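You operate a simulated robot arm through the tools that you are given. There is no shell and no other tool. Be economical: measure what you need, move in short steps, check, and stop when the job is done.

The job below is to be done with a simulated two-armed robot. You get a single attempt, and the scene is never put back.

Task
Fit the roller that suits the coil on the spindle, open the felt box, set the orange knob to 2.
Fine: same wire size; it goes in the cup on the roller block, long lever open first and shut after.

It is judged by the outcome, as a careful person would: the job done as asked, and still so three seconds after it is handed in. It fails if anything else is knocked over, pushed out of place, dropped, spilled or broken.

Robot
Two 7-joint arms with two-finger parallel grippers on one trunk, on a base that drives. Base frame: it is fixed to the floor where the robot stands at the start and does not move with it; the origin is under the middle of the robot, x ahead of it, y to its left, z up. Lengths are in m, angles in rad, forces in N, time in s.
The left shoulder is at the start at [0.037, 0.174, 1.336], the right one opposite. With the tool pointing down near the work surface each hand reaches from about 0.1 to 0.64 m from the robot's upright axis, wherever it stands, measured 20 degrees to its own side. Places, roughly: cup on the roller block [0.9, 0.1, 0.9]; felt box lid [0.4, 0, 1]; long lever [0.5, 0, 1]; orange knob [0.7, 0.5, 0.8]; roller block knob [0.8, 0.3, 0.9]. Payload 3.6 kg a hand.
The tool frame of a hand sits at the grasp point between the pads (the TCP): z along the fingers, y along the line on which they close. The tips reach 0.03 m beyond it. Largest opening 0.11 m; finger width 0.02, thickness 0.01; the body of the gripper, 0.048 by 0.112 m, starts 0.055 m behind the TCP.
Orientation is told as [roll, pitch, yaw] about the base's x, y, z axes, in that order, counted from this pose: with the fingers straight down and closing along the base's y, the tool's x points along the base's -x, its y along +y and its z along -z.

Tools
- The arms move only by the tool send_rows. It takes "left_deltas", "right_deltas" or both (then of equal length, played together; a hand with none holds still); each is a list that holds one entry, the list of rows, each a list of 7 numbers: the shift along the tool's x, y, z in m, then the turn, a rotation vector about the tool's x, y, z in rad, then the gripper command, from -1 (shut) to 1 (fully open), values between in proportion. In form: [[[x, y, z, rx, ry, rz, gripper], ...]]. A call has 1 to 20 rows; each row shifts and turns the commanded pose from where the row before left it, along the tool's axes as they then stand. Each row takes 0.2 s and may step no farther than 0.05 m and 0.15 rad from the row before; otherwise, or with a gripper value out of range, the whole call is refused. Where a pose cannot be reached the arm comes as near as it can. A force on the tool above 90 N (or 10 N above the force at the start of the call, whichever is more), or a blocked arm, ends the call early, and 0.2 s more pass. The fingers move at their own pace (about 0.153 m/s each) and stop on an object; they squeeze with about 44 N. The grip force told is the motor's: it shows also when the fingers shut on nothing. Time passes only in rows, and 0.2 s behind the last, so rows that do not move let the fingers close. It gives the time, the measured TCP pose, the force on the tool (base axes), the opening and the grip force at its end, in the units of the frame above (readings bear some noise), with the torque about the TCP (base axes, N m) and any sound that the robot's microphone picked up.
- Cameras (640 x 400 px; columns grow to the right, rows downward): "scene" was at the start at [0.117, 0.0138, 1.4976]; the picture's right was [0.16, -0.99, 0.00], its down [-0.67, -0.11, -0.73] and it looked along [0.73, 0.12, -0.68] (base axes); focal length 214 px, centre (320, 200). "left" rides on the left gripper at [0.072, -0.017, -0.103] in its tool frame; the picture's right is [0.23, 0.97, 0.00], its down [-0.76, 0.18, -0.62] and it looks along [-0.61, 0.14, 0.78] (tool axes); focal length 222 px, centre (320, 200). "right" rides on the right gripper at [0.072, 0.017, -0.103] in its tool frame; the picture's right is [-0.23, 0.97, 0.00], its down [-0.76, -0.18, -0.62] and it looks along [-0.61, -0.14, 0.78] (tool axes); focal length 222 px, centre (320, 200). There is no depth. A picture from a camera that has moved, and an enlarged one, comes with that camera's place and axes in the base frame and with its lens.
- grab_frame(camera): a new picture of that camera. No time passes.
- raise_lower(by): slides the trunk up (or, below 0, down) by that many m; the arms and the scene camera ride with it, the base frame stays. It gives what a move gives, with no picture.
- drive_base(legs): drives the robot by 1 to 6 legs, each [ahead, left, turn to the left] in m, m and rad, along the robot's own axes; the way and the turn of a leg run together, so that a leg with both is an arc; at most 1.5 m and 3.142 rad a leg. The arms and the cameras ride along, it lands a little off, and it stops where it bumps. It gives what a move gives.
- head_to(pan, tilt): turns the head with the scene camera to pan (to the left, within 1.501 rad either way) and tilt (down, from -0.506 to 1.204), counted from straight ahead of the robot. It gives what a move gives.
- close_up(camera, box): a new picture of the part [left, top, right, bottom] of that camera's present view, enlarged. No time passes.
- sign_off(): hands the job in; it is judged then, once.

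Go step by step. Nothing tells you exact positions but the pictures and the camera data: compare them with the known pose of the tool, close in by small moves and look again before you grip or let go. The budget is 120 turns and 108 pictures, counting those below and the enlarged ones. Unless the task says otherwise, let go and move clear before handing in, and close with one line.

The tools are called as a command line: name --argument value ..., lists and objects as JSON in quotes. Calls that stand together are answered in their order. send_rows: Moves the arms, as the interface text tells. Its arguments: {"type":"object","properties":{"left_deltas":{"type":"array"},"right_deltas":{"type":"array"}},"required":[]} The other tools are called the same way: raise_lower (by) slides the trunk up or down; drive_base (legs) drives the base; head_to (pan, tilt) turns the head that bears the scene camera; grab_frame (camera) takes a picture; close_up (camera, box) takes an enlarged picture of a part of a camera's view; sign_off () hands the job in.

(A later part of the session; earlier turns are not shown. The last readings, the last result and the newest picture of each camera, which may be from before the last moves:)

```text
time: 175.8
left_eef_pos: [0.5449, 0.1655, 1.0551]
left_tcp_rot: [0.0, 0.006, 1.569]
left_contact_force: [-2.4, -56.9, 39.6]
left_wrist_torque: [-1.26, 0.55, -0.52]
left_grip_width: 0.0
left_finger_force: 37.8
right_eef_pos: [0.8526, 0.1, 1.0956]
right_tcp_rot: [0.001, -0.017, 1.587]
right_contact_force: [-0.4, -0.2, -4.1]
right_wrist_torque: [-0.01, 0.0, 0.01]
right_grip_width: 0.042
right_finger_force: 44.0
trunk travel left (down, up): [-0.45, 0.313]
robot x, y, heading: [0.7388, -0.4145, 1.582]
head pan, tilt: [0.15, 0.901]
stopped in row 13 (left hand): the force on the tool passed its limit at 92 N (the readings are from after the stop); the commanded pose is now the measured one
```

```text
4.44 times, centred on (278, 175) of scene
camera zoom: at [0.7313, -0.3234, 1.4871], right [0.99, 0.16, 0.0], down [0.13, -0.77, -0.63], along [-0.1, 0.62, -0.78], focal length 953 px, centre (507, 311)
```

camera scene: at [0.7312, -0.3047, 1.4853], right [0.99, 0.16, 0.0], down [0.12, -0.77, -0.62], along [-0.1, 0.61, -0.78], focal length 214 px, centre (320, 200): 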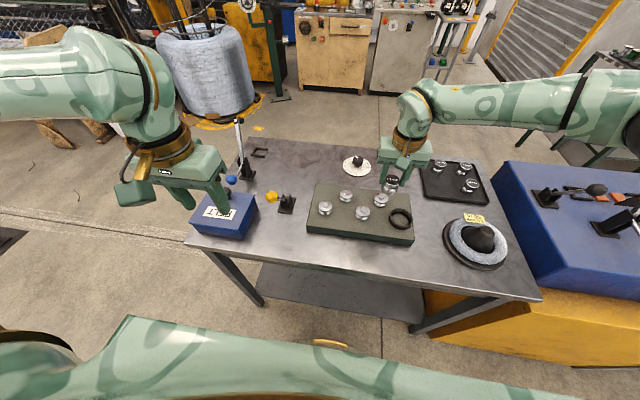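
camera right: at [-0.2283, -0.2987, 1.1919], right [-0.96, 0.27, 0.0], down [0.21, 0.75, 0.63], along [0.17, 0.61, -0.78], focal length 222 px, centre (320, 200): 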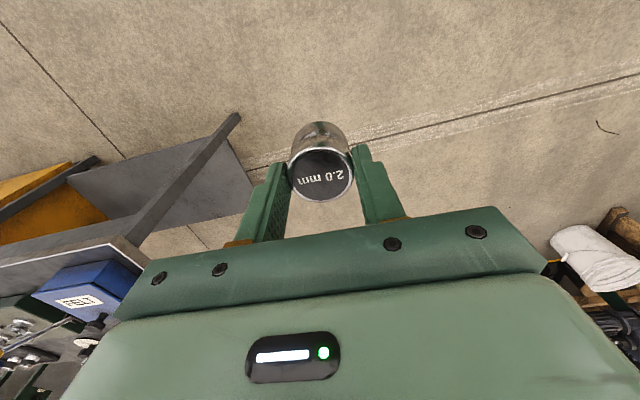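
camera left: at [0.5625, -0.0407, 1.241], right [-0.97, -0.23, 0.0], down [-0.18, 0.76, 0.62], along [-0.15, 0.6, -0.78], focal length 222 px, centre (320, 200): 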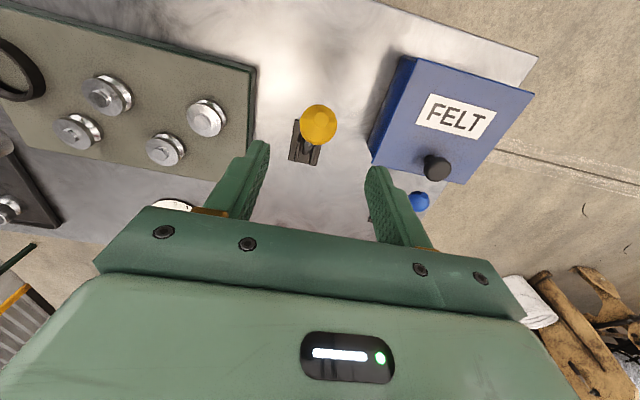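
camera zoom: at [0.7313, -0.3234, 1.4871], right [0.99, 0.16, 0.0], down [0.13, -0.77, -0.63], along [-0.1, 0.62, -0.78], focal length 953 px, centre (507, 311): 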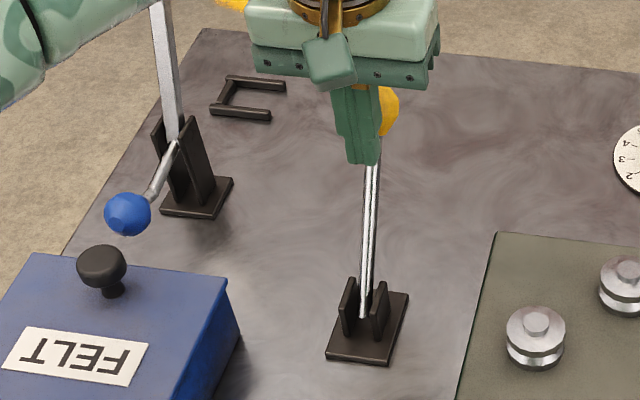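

The lever is against its far stop. I back the left hand off and up, then centre the roller over the cup.

send_rows --left_deltas '[[[0.02, 0, 0, 0, 0, 0, -1], [0.03, 0, 0, 0, 0, 0, -1], [0, 0, -0.04, 0, 0, 0, -1], [0.04, 0, -0.02, 0, 0, 0, -1], [0.04, 0, -0.02, 0, 0, 0, -1], [0.04, 0.02, 0, 0, 0, 0, -1], [0, 0, 0, 0, 0, 0, -1]]]' --right_deltas '[[[0, 0, 0, 0, 0, 0, -1], [0, 0, 0, 0, 0, 0, -1], [0.006, -0.015, 0, 0, 0, 0, -1], [0.006, -0.015, 0, 0, 0, 0, -1], [0.006, -0.015, 0, 0, 0, 0, -1], [0.006, -0.015, 0, 0, 0, 0, -1], [0, 0, 0, 0, 0, 0, -1]]]'

grab_frame --camera "scene"

grab_frame --camera "right"

```text
time: 177.4
left_eef_pos: [0.5259, 0.0108, 1.1294]
left_tcp_rot: [0.003, 0.016, 1.574]
left_contact_force: [-0.8, 0.6, 0.3]
left_wrist_torque: [-0.02, 0.04, -0.01]
left_grip_width: 0.0
left_finger_force: 37.6
right_eef_pos: [0.9158, 0.0897, 1.0887]
right_tcp_rot: [-0.001, -0.005, 1.585]
right_contact_force: [0.1, 0.4, -3.1]
right_wrist_torque: [0.0, 0.0, -0.03]
right_grip_width: 0.0421
right_finger_force: 44.0
trunk travel left (down, up): [-0.45, 0.313]
robot x, y, heading: [0.7422, -0.4144, 1.583]
head pan, tilt: [0.15, 0.901]
```

```text
30 pictures are left
camera scene: at [0.7313, -0.3053, 1.4851], right [0.99, 0.16, 0.0], down [0.13, -0.77, -0.62], along [-0.1, 0.61, -0.78], focal length 214 px, centre (320, 200)
```

scene: 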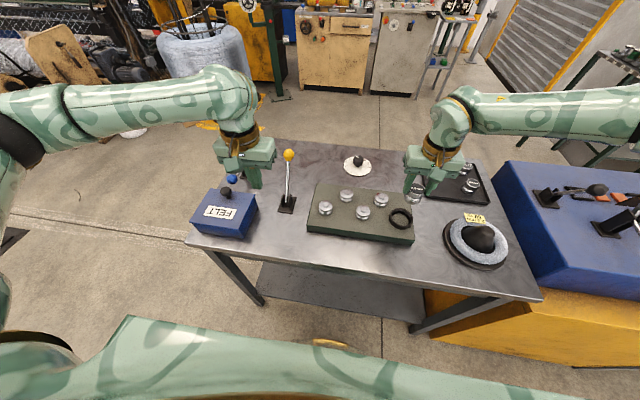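

```text
29 pictures are left
camera right: at [0.8992, 0.0169, 1.1914], right [-0.98, 0.21, 0.0], down [0.17, 0.76, 0.63], along [0.13, 0.61, -0.78], focal length 222 px, centre (320, 200)
```

right: 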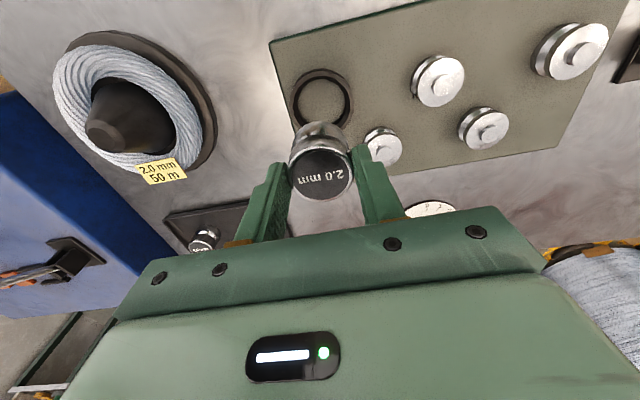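

send_rows --right_deltas '[[[0.002, 0.0015, 0.015, 0, 0, 0, -1], [0.002, 0.0015, 0.015, 0, 0, 0, -1], [0, 0, 0.015, 0, 0, 0, -1], [0, 0, 0.015, 0, 0, 0, -1], [0, 0, 0.01, 0, 0, 0, -1], [0, 0, 0, 0, 0, 0, -1]]]'

close_up --camera "right" --box '[200, 30, 456, 190]'

close_up --camera "scene" --box '[376, 165, 440, 245]'

```text
time: 178.8
left_eef_pos: [0.5262, 0.0114, 1.1295]
left_tcp_rot: [0.001, 0.013, 1.575]
left_contact_force: [-0.1, 0.1, 0.1]
left_wrist_torque: [0.01, -0.01, 0.01]
left_grip_width: 0.0
left_finger_force: 37.9
right_eef_pos: [0.9126, 0.0875, 1.019]
right_tcp_rot: [0.0, -0.005, 1.585]
right_contact_force: [-0.5, -0.1, -4.4]
right_wrist_torque: [-0.05, 0.0, 0.01]
right_grip_width: 0.042
right_finger_force: 44.3
trunk travel left (down, up): [-0.45, 0.313]
robot x, y, heading: [0.7405, -0.4131, 1.582]
head pan, tilt: [0.15, 0.901]
```

```text
2.50 times, centred on (328, 110) of right
camera zoom: at [0.8959, 0.0123, 1.1218], right [-0.98, 0.21, 0.0], down [0.17, 0.76, 0.63], along [0.13, 0.61, -0.78], focal length 555 px, centre (300, 425)
```

zoom: 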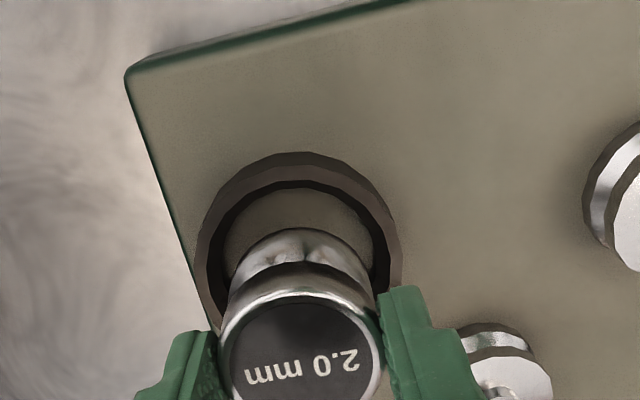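

```text
5.00 times, centred on (408, 205) of scene
camera zoom: at [0.731, -0.3061, 1.4852], right [0.99, 0.16, 0.0], down [0.13, -0.77, -0.62], along [-0.1, 0.61, -0.78], focal length 1072 px, centre (-120, 175)
```

zoom: 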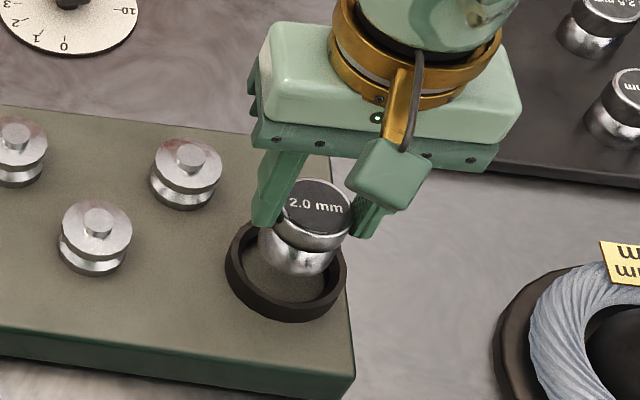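

send_rows --right_deltas '[[[0, 0, 0.008, 0, 0, 0, -1], [0, 0, 0.008, 0, 0, 0, -1], [0, 0, 0.007, 0, 0, 0, -1], [0, 0, 0, 0, 0, 0, -1]]]'

close_up --camera "right" --box '[200, 30, 456, 190]'

```text
time: 179.8
left_eef_pos: [0.5266, 0.0107, 1.129]
left_tcp_rot: [0.0, 0.013, 1.575]
left_contact_force: [-0.3, 0.8, 0.6]
left_wrist_torque: [0.0, -0.01, 0.03]
left_grip_width: 0.0002
left_finger_force: 37.9
right_eef_pos: [0.9117, 0.0855, 0.9943]
right_tcp_rot: [-0.001, -0.006, 1.584]
right_contact_force: [-0.8, -0.4, -3.5]
right_wrist_torque: [-0.02, 0.04, 0.02]
right_grip_width: 0.042
right_finger_force: 44.0
trunk travel left (down, up): [-0.45, 0.313]
robot x, y, heading: [0.7406, -0.4148, 1.582]
head pan, tilt: [0.15, 0.901]
```

```text
2.50 times, centred on (328, 110) of right
camera zoom: at [0.8959, 0.0124, 1.0981], right [-0.98, 0.21, 0.0], down [0.17, 0.76, 0.63], along [0.13, 0.61, -0.78], focal length 555 px, centre (300, 425)
```

zoom: 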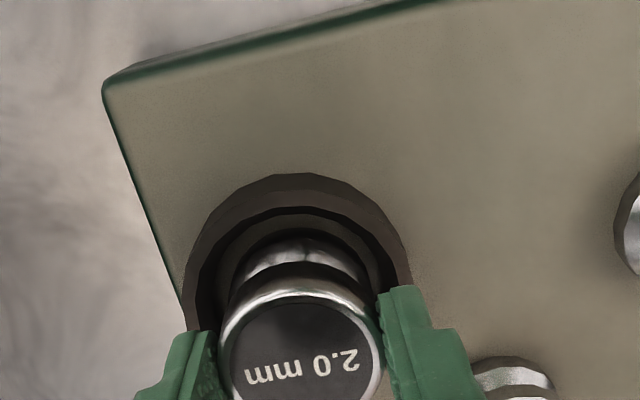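

send_rows --right_deltas '[[[0, 0, 0.005, 0, 0, 0, -1], [0, 0, 0.005, 0, 0, 0, -1], [0, 0, 0.004, 0, 0, 0, -1], [0, 0, 0, 0, 0, 0, -1]]]'

close_up --camera "scene" --box '[376, 165, 440, 245]'

```text
time: 180.8
left_eef_pos: [0.526, 0.0092, 1.1299]
left_tcp_rot: [-0.001, 0.012, 1.573]
left_contact_force: [-0.3, -1.2, -0.3]
left_wrist_torque: [-0.01, 0.0, 0.0]
left_grip_width: 0.0002
left_finger_force: 37.5
right_eef_pos: [0.9106, 0.0862, 0.9833]
right_tcp_rot: [-0.001, -0.011, 1.585]
right_contact_force: [2.9, 4.1, 28.6]
right_wrist_torque: [0.3, -0.37, 0.09]
right_grip_width: 0.0421
right_finger_force: 44.1
trunk travel left (down, up): [-0.45, 0.313]
robot x, y, heading: [0.7407, -0.4109, 1.584]
head pan, tilt: [0.15, 0.901]
```

```text
5.00 times, centred on (408, 205) of scene
camera zoom: at [0.7305, -0.3084, 1.4856], right [0.99, 0.16, 0.0], down [0.13, -0.77, -0.62], along [-0.1, 0.61, -0.78], focal length 1072 px, centre (-120, 175)
```

zoom: 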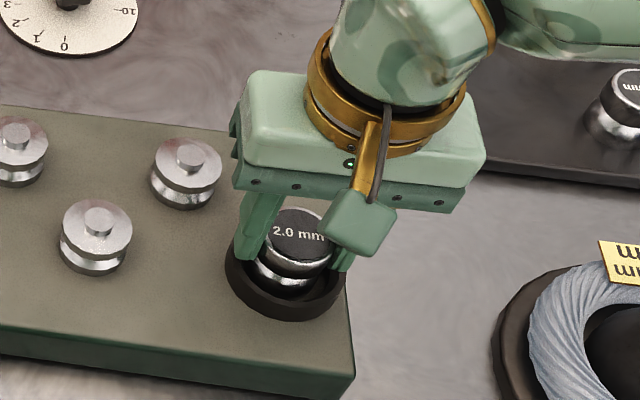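

send_rows --right_deltas '[[[0, 0, -0.002, 0, 0, 0, -1], [0, 0, 0, 0, 0, 0, -0.1], [0, 0, 0, 0, 0, 0, -0.1], [0, 0, 0, 0, 0, 0, -0.1]]]'

close_up --camera "right" --box '[200, 30, 456, 190]'

```text
time: 181.8
left_eef_pos: [0.5259, 0.0105, 1.129]
left_tcp_rot: [-0.001, 0.015, 1.573]
left_contact_force: [0.4, 0.2, 0.0]
left_wrist_torque: [0.02, -0.04, 0.0]
left_grip_width: 0.0
left_finger_force: 37.5
right_eef_pos: [0.9118, 0.0849, 0.9845]
right_tcp_rot: [0.001, -0.006, 1.585]
right_contact_force: [-0.1, -0.7, -0.6]
right_wrist_torque: [0.01, -0.02, 0.01]
right_grip_width: 0.0494
right_finger_force: 0.1
trunk travel left (down, up): [-0.45, 0.313]
robot x, y, heading: [0.74, -0.4163, 1.581]
head pan, tilt: [0.15, 0.901]
```

```text
2.50 times, centred on (328, 110) of right
camera zoom: at [0.8958, 0.0121, 1.0865], right [-0.98, 0.21, 0.0], down [0.17, 0.76, 0.63], along [0.13, 0.61, -0.78], focal length 555 px, centre (300, 425)
```

zoom: 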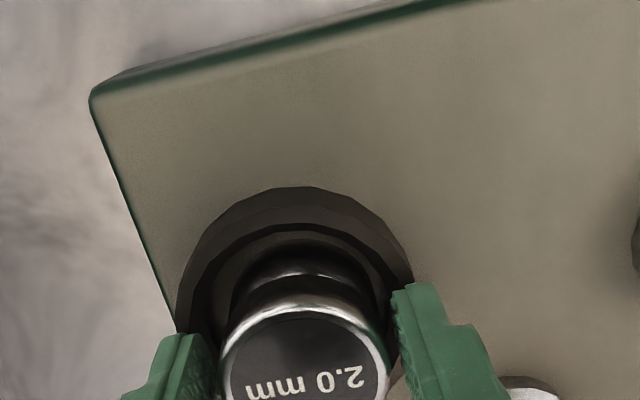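

send_rows --right_deltas '[[[0, 0, -0.01, 0, 0, 0, -0.05], [0, 0, -0.015, 0, 0, 0, 0], [0, 0, -0.02, 0, 0, 0, 0], [0, 0, -0.03, 0, 0, 0, 0], [0, 0, -0.04, 0, 0, 0, 0], [0.04, 0, 0, 0, 0, 0, 0], [0.04, 0, 0, 0, 0, 0, 0], [0, 0, 0, 0, 0, 0, 0]]]'

close_up --camera "scene" --box '[368, 165, 448, 245]'

grab_frame --camera "right"

```text
time: 183.6
left_eef_pos: [0.5257, 0.0112, 1.1302]
left_tcp_rot: [-0.001, 0.016, 1.574]
left_contact_force: [-0.5, 0.1, -0.6]
left_wrist_torque: [0.02, 0.0, 0.01]
left_grip_width: 0.0
left_finger_force: 37.4
right_eef_pos: [0.9127, 0.005, 1.0997]
right_tcp_rot: [0.0, -0.007, 1.583]
right_contact_force: [0.2, 0.1, -0.5]
right_wrist_torque: [0.01, 0.03, 0.01]
right_grip_width: 0.0547
right_finger_force: 0.1
trunk travel left (down, up): [-0.45, 0.313]
robot x, y, heading: [0.7369, -0.4135, 1.582]
head pan, tilt: [0.15, 0.901]
```

```text
5.00 times, centred on (408, 205) of scene
camera zoom: at [0.7307, -0.3057, 1.4852], right [0.99, 0.16, 0.0], down [0.13, -0.77, -0.62], along [-0.1, 0.61, -0.78], focal length 1072 px, centre (-120, 175)
```

zoom: 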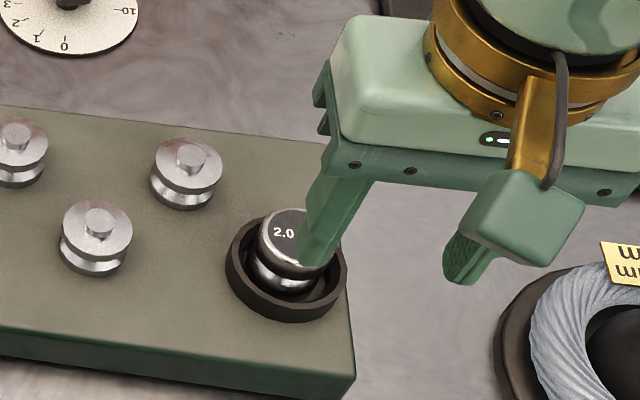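

```text
22 pictures are left
camera right: at [0.8976, -0.0683, 1.2011], right [-0.98, 0.21, 0.0], down [0.17, 0.76, 0.63], along [0.13, 0.61, -0.78], focal length 222 px, centre (320, 200)
```

right: 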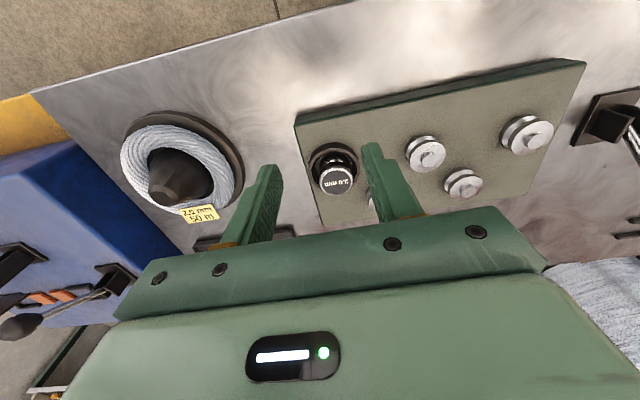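

close_up --camera "right" --box '[296, 130, 376, 200]'

```text
5.71 times, centred on (336, 165) of right
camera zoom: at [0.8976, -0.0683, 1.2011], right [-0.98, 0.21, 0.0], down [0.17, 0.76, 0.63], along [0.13, 0.61, -0.78], focal length 1269 px, centre (229, 400)
```

zoom: 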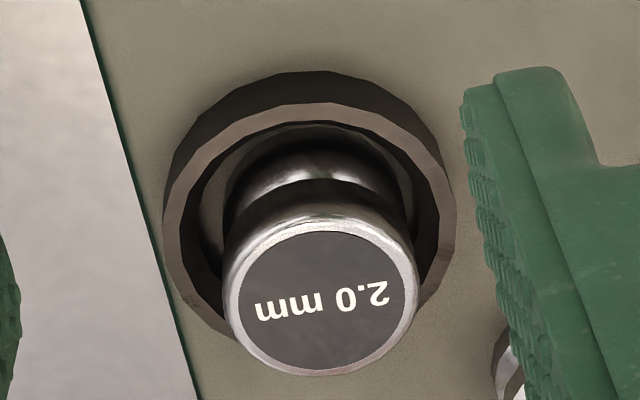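

Roller sits upright in the cup. Now shutting the lever: I reach the closed left fingers over to the far side of the ball to pull it back.

drive_base --legs '[[0.04, 0, 0]]'

send_rows --left_deltas '[[[0, -0.01, -0.02, 0, 0, 0, -1], [-0.04, -0.011, 0, 0, 0, 0, -1], [-0.04, 0, 0, 0, 0, 0, -1], [-0.04, 0, 0, 0, 0, 0, -1], [-0.04, 0, 0, 0, 0, 0, -1], [-0.04, 0, 0, 0, 0, 0, -1], [0, 0, 0, 0, 0, 0, -1]]]'

grab_frame --camera "left"

```text
time: 184.5
left_eef_pos: [0.5246, 0.0489, 1.1297]
left_tcp_rot: [-0.001, 0.014, 1.574]
left_contact_force: [-0.5, 0.3, 0.3]
left_wrist_torque: [-0.06, 0.0, -0.03]
left_grip_width: 0.0
left_finger_force: 37.6
right_eef_pos: [0.9142, 0.0429, 1.0981]
right_tcp_rot: [0.001, -0.007, 1.585]
right_contact_force: [-0.8, 0.0, -0.5]
right_wrist_torque: [0.0, 0.0, -0.01]
right_grip_width: 0.0549
right_finger_force: 0.0
trunk travel left (down, up): [-0.45, 0.313]
robot x, y, heading: [0.7385, -0.37, 1.582]
head pan, tilt: [0.15, 0.901]
```

```text
time: 186.1
left_eef_pos: [0.5453, 0.2486, 1.1452]
left_tcp_rot: [0.002, 0.016, 1.572]
left_contact_force: [0.0, -0.2, -0.3]
left_wrist_torque: [0.02, 0.0, 0.02]
left_grip_width: 0.0001
left_finger_force: 37.8
right_eef_pos: [0.9131, 0.0447, 1.0982]
right_tcp_rot: [-0.002, -0.006, 1.587]
right_contact_force: [-0.2, 0.2, 0.5]
right_wrist_torque: [-0.01, -0.02, 0.01]
right_grip_width: 0.0551
right_finger_force: 0.0
trunk travel left (down, up): [-0.45, 0.313]
robot x, y, heading: [0.7418, -0.3736, 1.584]
head pan, tilt: [0.15, 0.901]
```

```text
20 pictures are left
camera left: at [0.5624, 0.1788, 1.2486], right [-0.97, -0.23, 0.0], down [-0.18, 0.77, 0.61], along [-0.14, 0.59, -0.79], focal length 222 px, centre (320, 200)
```

left: 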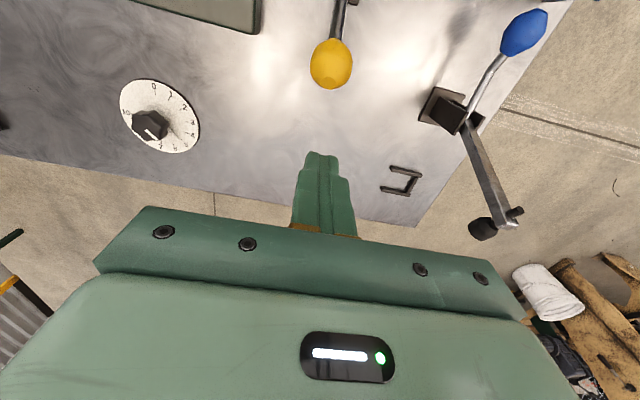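

send_rows --left_deltas '[[[0, -0.003, 0.04, 0, 0, 0, -1], [0, 0, 0.04, 0, 0, 0, -1], [0.015, 0, 0, 0, 0, 0, -1], [0.015, 0, 0, 0, 0, 0, -1], [0.015, 0, 0, 0, 0, 0, -1], [0.015, 0, 0, 0, 0, 0, -1], [0.015, 0, -0.003, 0, 0, 0, -1], [0.015, 0, -0.003, 0, 0, 0, -1], [0.015, 0, 0, 0, 0, 0, -1], [0.015, 0, 0, 0, 0, 0, -1], [0.015, 0, 0, 0, 0, 0, -1], [0.015, 0, 0.003, 0, 0, 0, -1], [0, 0, 0, 0, 0, 0, -1]]]'

close_up --camera "scene" --box '[230, 130, 326, 220]'

```text
time: 188.9
left_eef_pos: [0.5499, 0.0989, 1.0722]
left_tcp_rot: [0.001, 0.014, 1.574]
left_contact_force: [-0.2, 0.1, 0.4]
left_wrist_torque: [-0.01, -0.02, -0.02]
left_grip_width: 0.0
left_finger_force: 37.6
right_eef_pos: [0.914, 0.0441, 1.0981]
right_tcp_rot: [-0.001, -0.006, 1.586]
right_contact_force: [-1.0, 0.4, 0.0]
right_wrist_torque: [-0.02, 0.01, 0.03]
right_grip_width: 0.0549
right_finger_force: 0.1
trunk travel left (down, up): [-0.45, 0.313]
robot x, y, heading: [0.7419, -0.3754, 1.582]
head pan, tilt: [0.15, 0.901]
```

```text
4.44 times, centred on (278, 175) of scene
camera zoom: at [0.7307, -0.2669, 1.4852], right [0.99, 0.16, 0.0], down [0.13, -0.77, -0.62], along [-0.1, 0.61, -0.78], focal length 953 px, centre (507, 311)
```

zoom: 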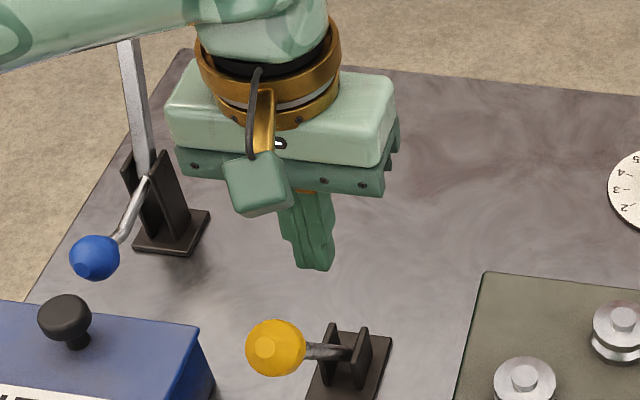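

The lever snapped over-centre back to its original (shut) position. Next the felt box: raise the left hand and shift the base left to bring the lid knob in reach.

send_rows --left_deltas '[[[0, 0, -0.04, 0, 0, 0, -1], [0, 0, -0.04, 0, 0, 0, -0.2], [0, 0, 0, 0, 0, 0, -0.2]]]'

drive_base --legs '[[0, 0.18, 0]]'

grab_frame --camera "left"

grab_frame --camera "scene"

```text
time: 189.7
left_eef_pos: [0.5502, 0.1007, 1.1513]
left_tcp_rot: [0.0, 0.015, 1.572]
left_contact_force: [0.4, 0.0, 1.0]
left_wrist_torque: [0.01, -0.01, 0.01]
left_grip_width: 0.0442
left_finger_force: 0.1
right_eef_pos: [0.9135, 0.044, 1.0975]
right_tcp_rot: [-0.001, -0.005, 1.585]
right_contact_force: [-0.1, 0.6, 0.0]
right_wrist_torque: [-0.02, 0.0, 0.03]
right_grip_width: 0.055
right_finger_force: 0.0
trunk travel left (down, up): [-0.45, 0.313]
robot x, y, heading: [0.7369, -0.3764, 1.583]
head pan, tilt: [0.15, 0.901]
```

```text
time: 191.2
left_eef_pos: [0.3689, 0.0994, 1.1513]
left_tcp_rot: [-0.001, 0.011, 1.574]
left_contact_force: [0.5, 0.7, -0.6]
left_wrist_torque: [-0.01, -0.04, 0.01]
left_grip_width: 0.0442
left_finger_force: 0.1
right_eef_pos: [0.7333, 0.0425, 1.0977]
right_tcp_rot: [-0.001, -0.006, 1.582]
right_contact_force: [0.0, 0.7, 0.2]
right_wrist_torque: [-0.03, -0.01, 0.01]
right_grip_width: 0.055
right_finger_force: 0.1
trunk travel left (down, up): [-0.45, 0.313]
robot x, y, heading: [0.5608, -0.3747, 1.581]
head pan, tilt: [0.15, 0.901]
```

```text
18 pictures are left
camera left: at [0.3866, 0.0293, 1.2548], right [-0.97, -0.23, 0.0], down [-0.18, 0.77, 0.61], along [-0.14, 0.6, -0.79], focal length 222 px, centre (320, 200)
```

left: 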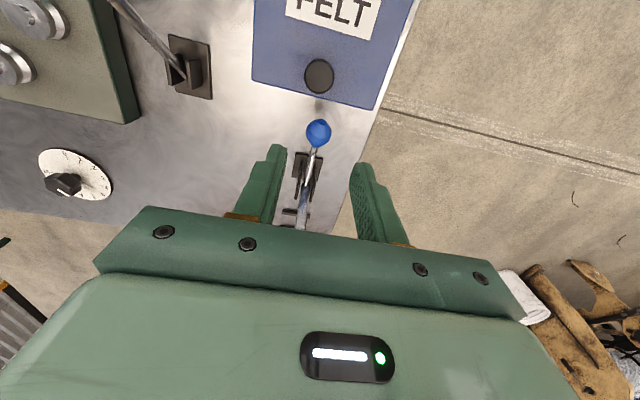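

```text
17 pictures are left
camera scene: at [0.5496, -0.269, 1.4852], right [0.99, 0.16, 0.0], down [0.12, -0.77, -0.62], along [-0.1, 0.61, -0.78], focal length 214 px, centre (320, 200)
```

scene: 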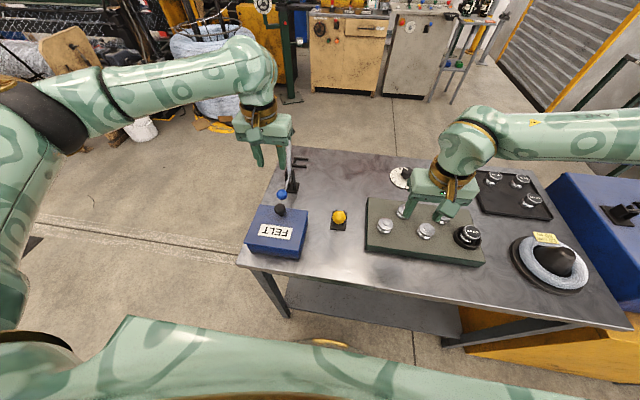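

send_rows --left_deltas '[[[0.031, -0.0095, 0, 0, 0, 0, 0.2], [0, 0, 0.045, 0, 0, 0, 0.2], [0, 0, 0.045, 0, 0, 0, 0.2], [0, 0, 0.03, 0, 0, 0, 0.2], [0, 0, 0, 0, 0, 0, 0.2]]]'

close_up --camera "left" --box '[160, 60, 480, 260]'

close_up --camera "scene" --box '[230, 160, 326, 280]'

```text
time: 192.4
left_eef_pos: [0.3815, 0.0656, 1.0298]
left_tcp_rot: [0.0, 0.014, 1.572]
left_contact_force: [0.5, -0.9, -1.5]
left_wrist_torque: [-0.02, 0.0, -0.01]
left_grip_width: 0.0659
left_finger_force: 0.1
right_eef_pos: [0.7336, 0.0423, 1.0982]
right_tcp_rot: [0.001, -0.006, 1.582]
right_contact_force: [-0.5, -0.5, -0.2]
right_wrist_torque: [0.04, -0.04, -0.01]
right_grip_width: 0.0549
right_finger_force: 0.1
trunk travel left (down, up): [-0.45, 0.313]
robot x, y, heading: [0.5586, -0.3744, 1.581]
head pan, tilt: [0.15, 0.901]
```

```text
2.00 times, centred on (320, 160) of left
camera zoom: at [0.3971, -0.0041, 1.1344], right [-0.97, -0.23, 0.0], down [-0.18, 0.77, 0.61], along [-0.14, 0.6, -0.79], focal length 444 px, centre (320, 280)
```

zoom: 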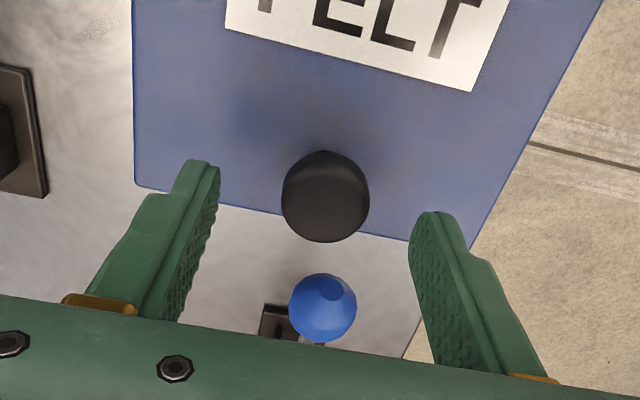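

```text
3.33 times, centred on (278, 220) of scene
camera zoom: at [0.5507, -0.269, 1.4853], right [0.99, 0.16, 0.0], down [0.12, -0.77, -0.62], along [-0.1, 0.61, -0.78], focal length 715 px, centre (460, 133)
```

zoom: 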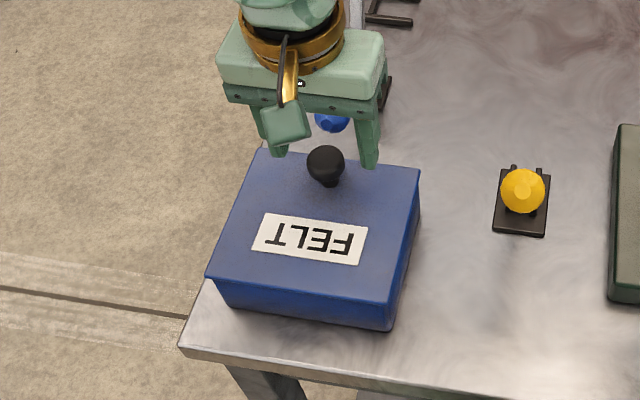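

send_rows --left_deltas '[[[0.001, 0, 0.021, 0, 0, 0, 0.2], [0, 0, 0, 0, 0, 0, -1], [0, 0, 0, 0, 0, 0, -1], [0, 0, 0, 0, 0, 0, -1]]]'

send_rows --left_deltas '[[[0, 0, -0.008, 0, 0, 0, -1], [0.0005, 0, -0.01, 0, 0, 0, -1], [0.001, 0, -0.01, 0, 0, 0, -1], [0, 0, 0, 0, 0, 0, -1]]]'

close_up --camera "scene" --box '[230, 160, 326, 280]'

```text
time: 193.4
left_eef_pos: [0.377, 0.064, 1.0105]
left_tcp_rot: [0.002, 0.012, 1.572]
left_contact_force: [-12.4, 0.4, -0.7]
left_wrist_torque: [0.02, 0.46, 0.11]
left_grip_width: 0.0312
left_finger_force: 44.9
right_eef_pos: [0.7322, 0.0415, 1.0986]
right_tcp_rot: [-0.002, -0.005, 1.583]
right_contact_force: [0.0, 0.7, -0.3]
right_wrist_torque: [0.0, -0.02, -0.02]
right_grip_width: 0.0547
right_finger_force: 0.1
trunk travel left (down, up): [-0.45, 0.313]
robot x, y, heading: [0.5589, -0.3781, 1.586]
head pan, tilt: [0.15, 0.901]
```

```text
time: 194.4
left_eef_pos: [0.3777, 0.0638, 1.0384]
left_tcp_rot: [-0.003, 0.014, 1.572]
left_contact_force: [-16.1, -13.3, -10.2]
left_wrist_torque: [-0.26, 0.49, 0.01]
left_grip_width: 0.0302
left_finger_force: 45.2
right_eef_pos: [0.7317, 0.0415, 1.0987]
right_tcp_rot: [-0.003, -0.007, 1.582]
right_contact_force: [-0.5, 0.3, -0.3]
right_wrist_torque: [0.0, 0.03, -0.02]
right_grip_width: 0.0547
right_finger_force: 0.0
trunk travel left (down, up): [-0.45, 0.313]
robot x, y, heading: [0.559, -0.3731, 1.579]
head pan, tilt: [0.15, 0.901]
```

```text
3.33 times, centred on (278, 220) of scene
camera zoom: at [0.5474, -0.2705, 1.4853], right [0.99, 0.16, 0.0], down [0.13, -0.77, -0.62], along [-0.1, 0.61, -0.78], focal length 715 px, centre (460, 133)
```

zoom: 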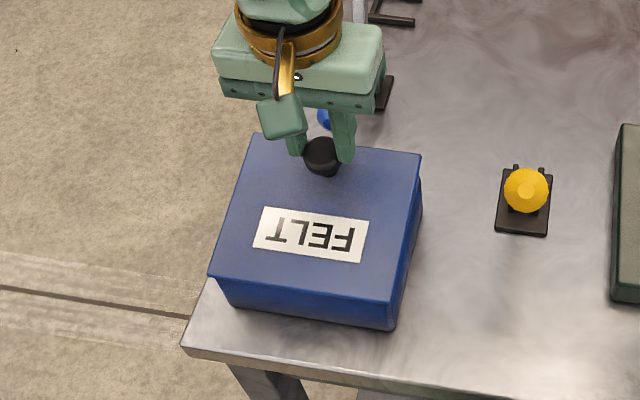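

The lid is hinged on the near side (y≈-0.036). I follow the arc upward with the knob pivoting between the pads.

send_rows --left_deltas '[[[0.012, 0, 0.0, 0, 0, 0, -1], [0.016, 0, -0.007, 0, 0, 0, -1], [0.01, 0, -0.0085, 0, 0, 0, -1], [0.0125, 0, -0.007, 0, 0, 0, -1], [0.0125, 0, -0.006, 0, 0, 0, -1], [0.014, 0, -0.004, 0, 0, 0, -1], [0.0136, 0, -0.002, 0, 0, 0, -1], [0, 0, 0, 0, 0, 0, -1]]]'

close_up --camera "scene" --box '[230, 160, 326, 280]'

```text
time: 196.2
left_eef_pos: [0.3804, -0.0256, 1.0738]
left_tcp_rot: [0.001, 0.015, 1.574]
left_contact_force: [1.0, -0.3, -0.3]
left_wrist_torque: [0.03, 0.01, 0.07]
left_grip_width: 0.0
left_finger_force: 37.4
right_eef_pos: [0.7345, 0.0419, 1.0987]
right_tcp_rot: [0.001, -0.007, 1.584]
right_contact_force: [-0.3, -0.1, -0.1]
right_wrist_torque: [0.02, -0.02, 0.01]
right_grip_width: 0.0548
right_finger_force: 0.1
trunk travel left (down, up): [-0.45, 0.313]
robot x, y, heading: [0.5607, -0.3771, 1.581]
head pan, tilt: [0.15, 0.901]
```

```text
3.33 times, centred on (278, 220) of scene
camera zoom: at [0.551, -0.2689, 1.4853], right [0.99, 0.16, 0.0], down [0.12, -0.77, -0.62], along [-0.1, 0.61, -0.78], focal length 715 px, centre (460, 133)
```

zoom: 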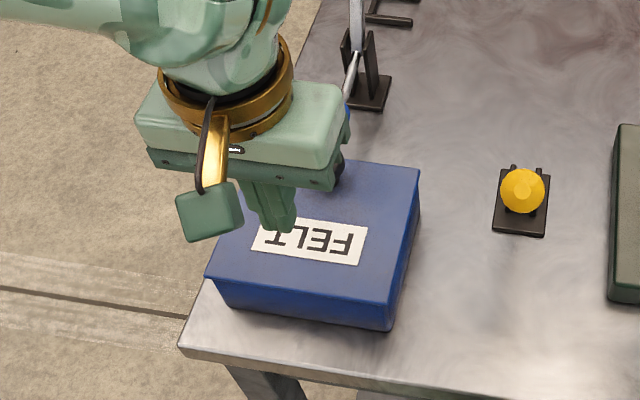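

The knob slipped out and the lid fell shut again. I'll re-grip deeper and this time turn the hand rigidly along with the lid about its hinge.

send_rows --left_deltas '[[[0, 0, -0.02, 0, 0, 0, 0.2], [-0.045, 0.001, 0, 0, 0, 0, 0.2], [-0.0455, 0.001, 0, 0, 0, 0, 0.2], [0, 0, 0.04, 0, 0, 0, 0.2], [0, 0, 0.03, 0, 0, 0, 0.2], [0, 0, 0.01, 0, 0, 0, 0.2], [0, 0, 0.006, 0, 0, 0, 0.2], [0, 0, 0.004, 0, 0, 0, 0.2], [0, 0, 0, 0, 0, 0, 0.2]]]'

```text
time: 198.2
left_eef_pos: [0.3781, 0.063, 1.0039]
left_tcp_rot: [0.001, 0.013, 1.573]
left_contact_force: [0.3, -0.2, 0.0]
left_wrist_torque: [-0.02, -0.02, -0.01]
left_grip_width: 0.0662
left_finger_force: 0.1
right_eef_pos: [0.7344, 0.0421, 1.098]
right_tcp_rot: [0.001, -0.007, 1.583]
right_contact_force: [0.0, 0.1, -0.2]
right_wrist_torque: [0.0, 0.03, -0.03]
right_grip_width: 0.0553
right_finger_force: 0.1
trunk travel left (down, up): [-0.45, 0.313]
robot x, y, heading: [0.5614, -0.3786, 1.583]
head pan, tilt: [0.15, 0.901]
```

send_rows --left_deltas '[[[-0.002, 0, 0.004, 0, 0, 0, 0.2], [0, 0, 0.004, 0, 0, 0, 0.2], [0, 0, 0, 0, 0, 0, 0.2]]]'

close_up --camera "left" --box '[160, 60, 480, 260]'

```text
time: 199.0
left_eef_pos: [0.378, 0.0665, 0.9959]
left_tcp_rot: [0.0, 0.013, 1.573]
left_contact_force: [0.4, -0.1, -0.2]
left_wrist_torque: [-0.01, 0.0, -0.03]
left_grip_width: 0.0662
left_finger_force: 0.0
right_eef_pos: [0.7336, 0.0417, 1.0977]
right_tcp_rot: [-0.002, -0.004, 1.584]
right_contact_force: [0.6, 0.2, -0.1]
right_wrist_torque: [-0.02, -0.02, 0.03]
right_grip_width: 0.0552
right_finger_force: 0.0
trunk travel left (down, up): [-0.45, 0.313]
robot x, y, heading: [0.558, -0.3742, 1.582]
head pan, tilt: [0.15, 0.901]
```

```text
2.00 times, centred on (320, 160) of left
camera zoom: at [0.3951, -0.0044, 1.0989], right [-0.97, -0.23, 0.0], down [-0.18, 0.77, 0.61], along [-0.14, 0.6, -0.79], focal length 444 px, centre (320, 280)
```

zoom: 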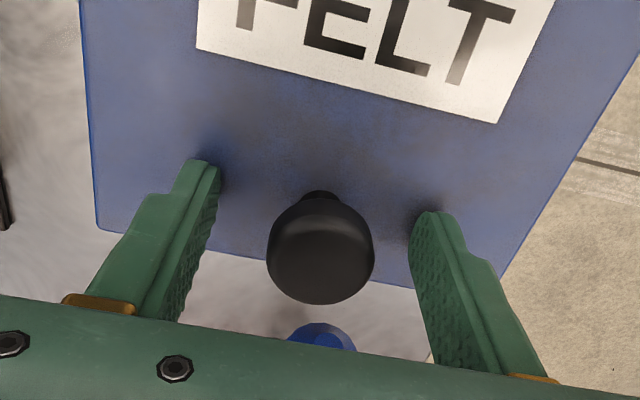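

send_rows --left_deltas '[[[0, 0, 0, 0, 0, 0, -1], [0, 0, 0, 0, 0, 0, -1], [0, 0, 0, 0, 0, 0, -1], [0.0044, 0, -0.01, 0, -0.1, 0, -1], [0.0044, 0, -0.01, 0, -0.1, 0, -1], [0.0044, 0, -0.01, 0, -0.1, 0, -1], [0.0044, 0, -0.01, 0, -0.1, 0, -1], [0, 0, 0, 0, 0, 0, -1]]]'

close_up --camera "scene" --box '[230, 160, 326, 280]'

```text
time: 200.8
left_eef_pos: [0.3771, 0.0436, 1.0327]
left_tcp_rot: [0.001, -0.389, 1.572]
left_contact_force: [-8.3, 10.0, 14.9]
left_wrist_torque: [-0.61, 0.01, -0.07]
left_grip_width: 0.0316
left_finger_force: 44.5
right_eef_pos: [0.7341, 0.0427, 1.0977]
right_tcp_rot: [-0.003, -0.005, 1.583]
right_contact_force: [-0.3, -0.7, -1.0]
right_wrist_torque: [0.01, 0.02, 0.01]
right_grip_width: 0.0552
right_finger_force: 0.2
trunk travel left (down, up): [-0.45, 0.313]
robot x, y, heading: [0.5616, -0.3765, 1.581]
head pan, tilt: [0.15, 0.901]
```

```text
3.33 times, centred on (278, 220) of scene
camera zoom: at [0.55, -0.2683, 1.4853], right [0.99, 0.16, 0.0], down [0.12, -0.77, -0.62], along [-0.1, 0.61, -0.78], focal length 715 px, centre (460, 133)
```

zoom: 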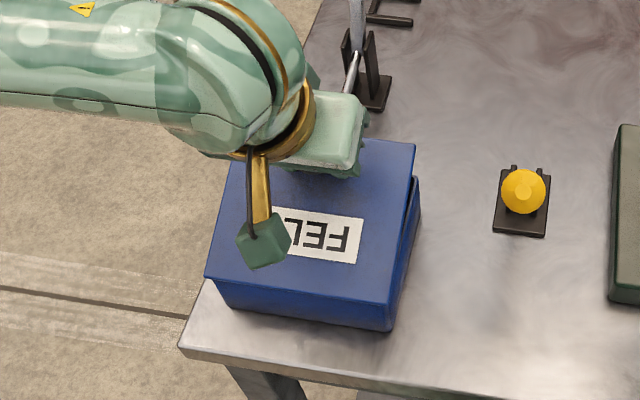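

send_rows --left_deltas '[[[0.0025, 0, -0.0125, 0, -0.1, 0, -1], [0.004, 0, -0.0112, 0, -0.1, 0, -1], [0.004, 0, -0.0112, 0, -0.1, 0, -1], [0.004, 0, -0.0112, 0, -0.1, 0, -1], [0, 0, 0, 0, 0, 0, -1]]]'

```text
time: 202.0
left_eef_pos: [0.377, 0.0054, 1.0629]
left_tcp_rot: [-0.001, -0.778, 1.573]
left_contact_force: [-4.0, -7.4, -26.5]
left_wrist_torque: [0.13, 0.0, 0.06]
left_grip_width: 0.031
left_finger_force: 44.5
right_eef_pos: [0.7331, 0.0431, 1.0983]
right_tcp_rot: [-0.002, -0.005, 1.584]
right_contact_force: [-0.3, -0.5, -0.2]
right_wrist_torque: [0.01, 0.02, 0.0]
right_grip_width: 0.0547
right_finger_force: 0.0
trunk travel left (down, up): [-0.45, 0.313]
robot x, y, heading: [0.5613, -0.3749, 1.579]
head pan, tilt: [0.15, 0.901]
```

send_rows --left_deltas '[[[0.0064, 0, -0.008, 0, -0.1, 0, -1], [0.0045, 0, -0.0106, 0, -0.1, 0, -1], [0.0045, 0, -0.0106, 0, -0.1, 0, -1], [0, 0, 0, 0, 0, 0, -1]]]'

close_up --camera "scene" --box '[230, 160, 326, 280]'

```text
time: 203.0
left_eef_pos: [0.3773, -0.0212, 1.0706]
left_tcp_rot: [0.002, -1.097, 1.572]
left_contact_force: [-14.7, 0.2, 23.7]
left_wrist_torque: [-0.54, 0.13, 0.18]
left_grip_width: 0.0314
left_finger_force: 45.1
left hand out of reach, approached as far as the arm can: row 3
right_eef_pos: [0.7325, 0.0407, 1.1]
right_tcp_rot: [-0.002, -0.008, 1.583]
right_contact_force: [0.4, -0.6, -0.3]
right_wrist_torque: [0.0, -0.02, 0.05]
right_grip_width: 0.0551
right_finger_force: 0.0
trunk travel left (down, up): [-0.45, 0.313]
robot x, y, heading: [0.5589, -0.3752, 1.585]
head pan, tilt: [0.15, 0.901]
```

```text
3.33 times, centred on (278, 220) of scene
camera zoom: at [0.5487, -0.2708, 1.4857], right [0.99, 0.16, 0.0], down [0.13, -0.77, -0.62], along [-0.1, 0.61, -0.78], focal length 715 px, centre (460, 133)
```

zoom: 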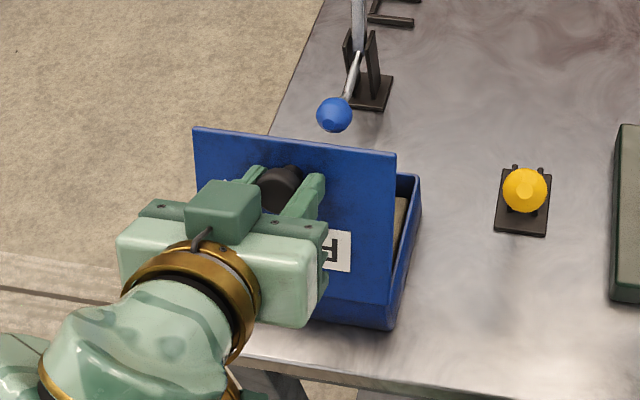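

Lid at ~63°. The wrist is at its lean limit, so I back the base to carry the lid on past vertical.

drive_base --legs '[[-0.04, 0, 0]]'

send_rows --left_deltas '[[[0.001, 0, 0.001, 0, 0, 0, -1], [0, 0, 0, 0, 0, 0, -1]]]'

```text
time: 203.9
left_eef_pos: [0.3813, -0.0633, 1.0683]
left_tcp_rot: [-0.003, -1.087, 1.574]
left_contact_force: [0.1, 0.1, 0.1]
left_wrist_torque: [0.0, 0.01, 0.01]
left_grip_width: 0.0
left_finger_force: 37.5
right_eef_pos: [0.7363, -0.0015, 1.0996]
right_tcp_rot: [0.0, -0.007, 1.582]
right_contact_force: [-0.3, 0.2, 0.1]
right_wrist_torque: [0.01, 0.01, -0.01]
right_grip_width: 0.0549
right_finger_force: 0.0
trunk travel left (down, up): [-0.45, 0.313]
robot x, y, heading: [0.5613, -0.4182, 1.579]
head pan, tilt: [0.15, 0.901]
```

```text
time: 204.5
left_eef_pos: [0.3809, -0.062, 1.0666]
left_tcp_rot: [-0.005, -1.087, 1.574]
left_contact_force: [0.2, 0.0, 0.1]
left_wrist_torque: [0.0, 0.01, -0.01]
left_grip_width: 0.0003
left_finger_force: 37.7
right_eef_pos: [0.7351, 0.0003, 1.0984]
right_tcp_rot: [0.0, -0.006, 1.585]
right_contact_force: [-0.2, 0.5, 0.6]
right_wrist_torque: [0.01, 0.0, -0.01]
right_grip_width: 0.0549
right_finger_force: 0.0
trunk travel left (down, up): [-0.45, 0.313]
robot x, y, heading: [0.5617, -0.417, 1.577]
head pan, tilt: [0.15, 0.901]
```

It slipped off; checking the lid.

close_up --camera "scene" --box '[220, 150, 332, 290]'

```text
2.86 times, centred on (276, 220) of scene
camera zoom: at [0.5512, -0.3101, 1.4854], right [0.99, 0.16, 0.0], down [0.12, -0.77, -0.62], along [-0.1, 0.61, -0.78], focal length 613 px, centre (446, 143)
```

zoom: 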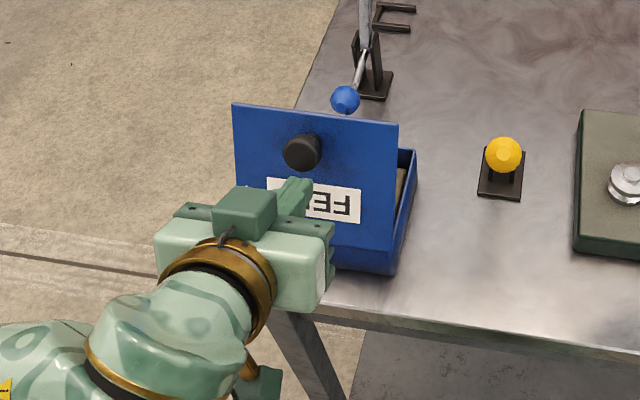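

The lid stays up at roughly 60° on its own. I back away, turn the left hand straight down and raise it, to reach over and push the lid from its underside.

drive_base --legs '[[-0.1, 0, 0]]'

send_rows --left_deltas '[[[0, 0, 0, 0, 0.12, 0, -1], [0, 0, -0.02, 0, 0.12, 0, -1], [0, 0, -0.02, 0, 0.12, 0, -1], [0, 0, -0.02, 0, 0.12, 0, -1], [0, 0, -0.02, 0, 0.12, 0, -1], [0, 0, -0.02, 0, 0.12, 0, -1], [0, 0, -0.02, 0, 0.12, 0, -1], [0, 0, -0.02, 0, 0.12, 0, -1], [0, 0, -0.02, 0, 0.12, 0, -1], [0, 0, 0, 0, 0, 0, -1]]]'

```text
time: 205.7
left_eef_pos: [0.3815, -0.1625, 1.0673]
left_tcp_rot: [-0.002, -1.089, 1.573]
left_contact_force: [-0.3, -0.1, -0.4]
left_wrist_torque: [0.0, -0.01, 0.0]
left_grip_width: 0.0
left_finger_force: 38.1
right_eef_pos: [0.7366, -0.1007, 1.099]
right_tcp_rot: [0.002, -0.006, 1.582]
right_contact_force: [0.9, -0.2, 0.4]
right_wrist_torque: [0.06, 0.0, 0.01]
right_grip_width: 0.0549
right_finger_force: 0.1
trunk travel left (down, up): [-0.45, 0.313]
robot x, y, heading: [0.5596, -0.5158, 1.584]
head pan, tilt: [0.15, 0.901]
```

```text
time: 207.9
left_eef_pos: [0.3979, -0.1991, 1.1677]
left_tcp_rot: [-0.003, -0.004, 1.572]
left_contact_force: [0.9, -0.3, -0.2]
left_wrist_torque: [0.02, 0.02, 0.0]
left_grip_width: 0.0
left_finger_force: 38.2
left hand out of reach, approached as far as the arm can: row 1, 2, 3, 4, 5
right_eef_pos: [0.7368, -0.099, 1.0994]
right_tcp_rot: [0.0, -0.005, 1.582]
right_contact_force: [-0.9, -0.1, 0.0]
right_wrist_torque: [0.01, 0.01, -0.02]
right_grip_width: 0.0547
right_finger_force: 0.2
trunk travel left (down, up): [-0.45, 0.313]
robot x, y, heading: [0.5658, -0.5188, 1.581]
head pan, tilt: [0.15, 0.901]
```

drive_base --legs '[[0.13, 0, 0]]'

send_rows --left_deltas '[[[-0.04, 0, 0, 0, 0, 0, -1], [-0.04, 0, 0, 0, 0, 0, -1], [-0.04, 0, 0, 0, 0, 0, -1], [-0.045, 0, 0, 0, 0, 0, -1], [0, 0, 0, 0, 0, 0, -1]]]'

grab_frame --camera "left"

close_up --camera "scene" --box '[220, 150, 332, 290]'

```text
time: 209.1
left_eef_pos: [0.3972, -0.0687, 1.1669]
left_tcp_rot: [-0.003, -0.005, 1.57]
left_contact_force: [0.5, -0.2, -0.5]
left_wrist_torque: [-0.06, -0.03, -0.02]
left_grip_width: 0.0
left_finger_force: 37.6
right_eef_pos: [0.7353, 0.032, 1.0991]
right_tcp_rot: [0.0, -0.005, 1.582]
right_contact_force: [-0.4, 1.1, -0.2]
right_wrist_torque: [-0.01, 0.0, 0.02]
right_grip_width: 0.055
right_finger_force: 0.1
trunk travel left (down, up): [-0.45, 0.313]
robot x, y, heading: [0.5595, -0.3862, 1.581]
head pan, tilt: [0.15, 0.901]
```

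```text
time: 210.3
left_eef_pos: [0.3969, 0.0964, 1.169]
left_tcp_rot: [-0.001, -0.006, 1.571]
left_contact_force: [-0.6, -0.5, -0.2]
left_wrist_torque: [0.01, -0.01, 0.0]
left_grip_width: 0.0
left_finger_force: 37.7
right_eef_pos: [0.7341, 0.0318, 1.0979]
right_tcp_rot: [0.0, -0.006, 1.583]
right_contact_force: [0.6, -0.3, 0.3]
right_wrist_torque: [-0.01, -0.02, 0.04]
right_grip_width: 0.055
right_finger_force: 0.0
trunk travel left (down, up): [-0.45, 0.313]
robot x, y, heading: [0.5597, -0.3881, 1.577]
head pan, tilt: [0.15, 0.901]
```

```text
8 pictures are left
camera left: at [0.4133, 0.023, 1.271], right [-0.97, -0.23, 0.0], down [-0.18, 0.76, 0.63], along [-0.14, 0.61, -0.78], focal length 222 px, centre (320, 200)
```

left: 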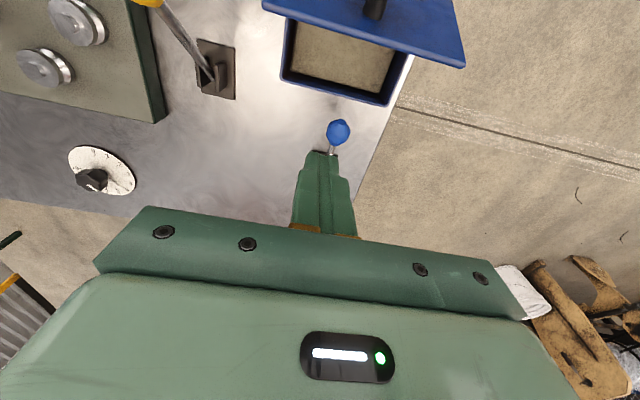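

```text
2.86 times, centred on (276, 220) of scene
camera zoom: at [0.5508, -0.2799, 1.4853], right [0.99, 0.16, 0.0], down [0.12, -0.77, -0.62], along [-0.1, 0.61, -0.78], focal length 613 px, centre (446, 143)
```

zoom: 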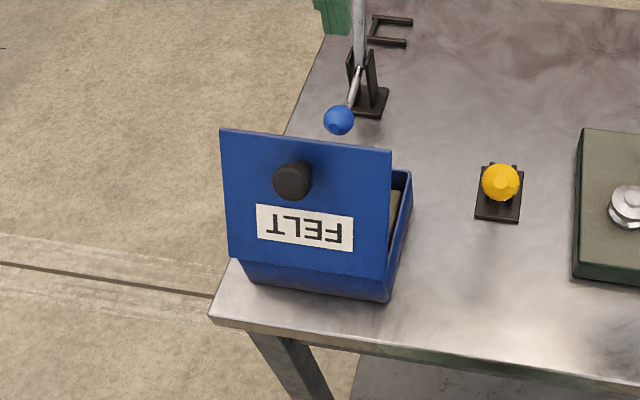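

send_rows --left_deltas '[[[0, 0.008, 0.045, 0, 0, 0, -1], [0, 0.008, 0.045, 0, 0, 0, -1], [0, 0, 0.028, 0, 0, 0, -1], [0.015, 0, 0, 0, 0, 0, -1], [0.015, 0, 0, 0, 0, 0, -1], [0.015, 0, 0, 0, 0, 0, -1], [0.015, 0, 0, 0, 0, 0, -1], [0.015, 0, 0, 0, 0, 0, -1], [0.015, 0, 0, 0, 0, 0, -1], [0.012, 0, 0, 0, 0, 0, -1], [0.012, 0, 0, 0, 0, 0, -1], [0, 0, 0, 0, 0, 0, -1]]]'

```text
time: 212.9
left_eef_pos: [0.3813, -0.0172, 1.0494]
left_tcp_rot: [-0.001, -0.006, 1.571]
left_contact_force: [-0.1, 0.6, 0.1]
left_wrist_torque: [0.01, 0.02, 0.0]
left_grip_width: 0.0
left_finger_force: 37.9
right_eef_pos: [0.7343, 0.032, 1.0981]
right_tcp_rot: [-0.002, -0.005, 1.582]
right_contact_force: [-0.7, 0.0, 0.3]
right_wrist_torque: [0.0, 0.03, 0.0]
right_grip_width: 0.0551
right_finger_force: 0.1
trunk travel left (down, up): [-0.45, 0.313]
robot x, y, heading: [0.5587, -0.3854, 1.579]
head pan, tilt: [0.15, 0.901]
```

send_rows --left_deltas '[[[0.012, 0, 0, 0, 0, 0, -1], [0.012, 0, 0, 0, 0, 0, -1], [0.01, 0, 0, 0, 0, 0, -1], [0, 0, 0, 0, 0, 0, -1]]]'

close_up --camera "scene" --box '[220, 150, 332, 290]'

```text
time: 213.9
left_eef_pos: [0.3814, -0.0444, 1.0511]
left_tcp_rot: [-0.001, -0.018, 1.571]
left_contact_force: [-3.2, 38.6, 21.8]
left_wrist_torque: [0.95, 0.31, 0.06]
left_grip_width: 0.0
left_finger_force: 38.0
right_eef_pos: [0.7358, 0.0355, 1.0975]
right_tcp_rot: [0.0, -0.001, 1.582]
right_contact_force: [-0.3, -0.6, 0.3]
right_wrist_torque: [0.04, 0.0, 0.01]
right_grip_width: 0.0551
right_finger_force: 0.0
trunk travel left (down, up): [-0.45, 0.313]
robot x, y, heading: [0.5617, -0.3872, 1.581]
head pan, tilt: [0.15, 0.901]
```

```text
2.86 times, centred on (276, 220) of scene
camera zoom: at [0.5515, -0.2732, 1.4851], right [0.99, 0.16, 0.0], down [0.12, -0.78, -0.62], along [-0.1, 0.61, -0.79], focal length 613 px, centre (446, 143)
```

zoom: 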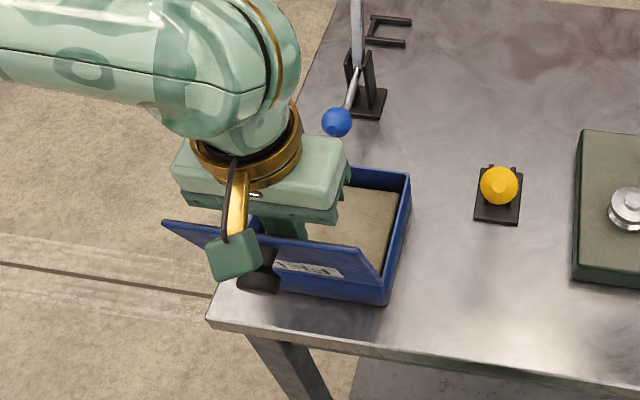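

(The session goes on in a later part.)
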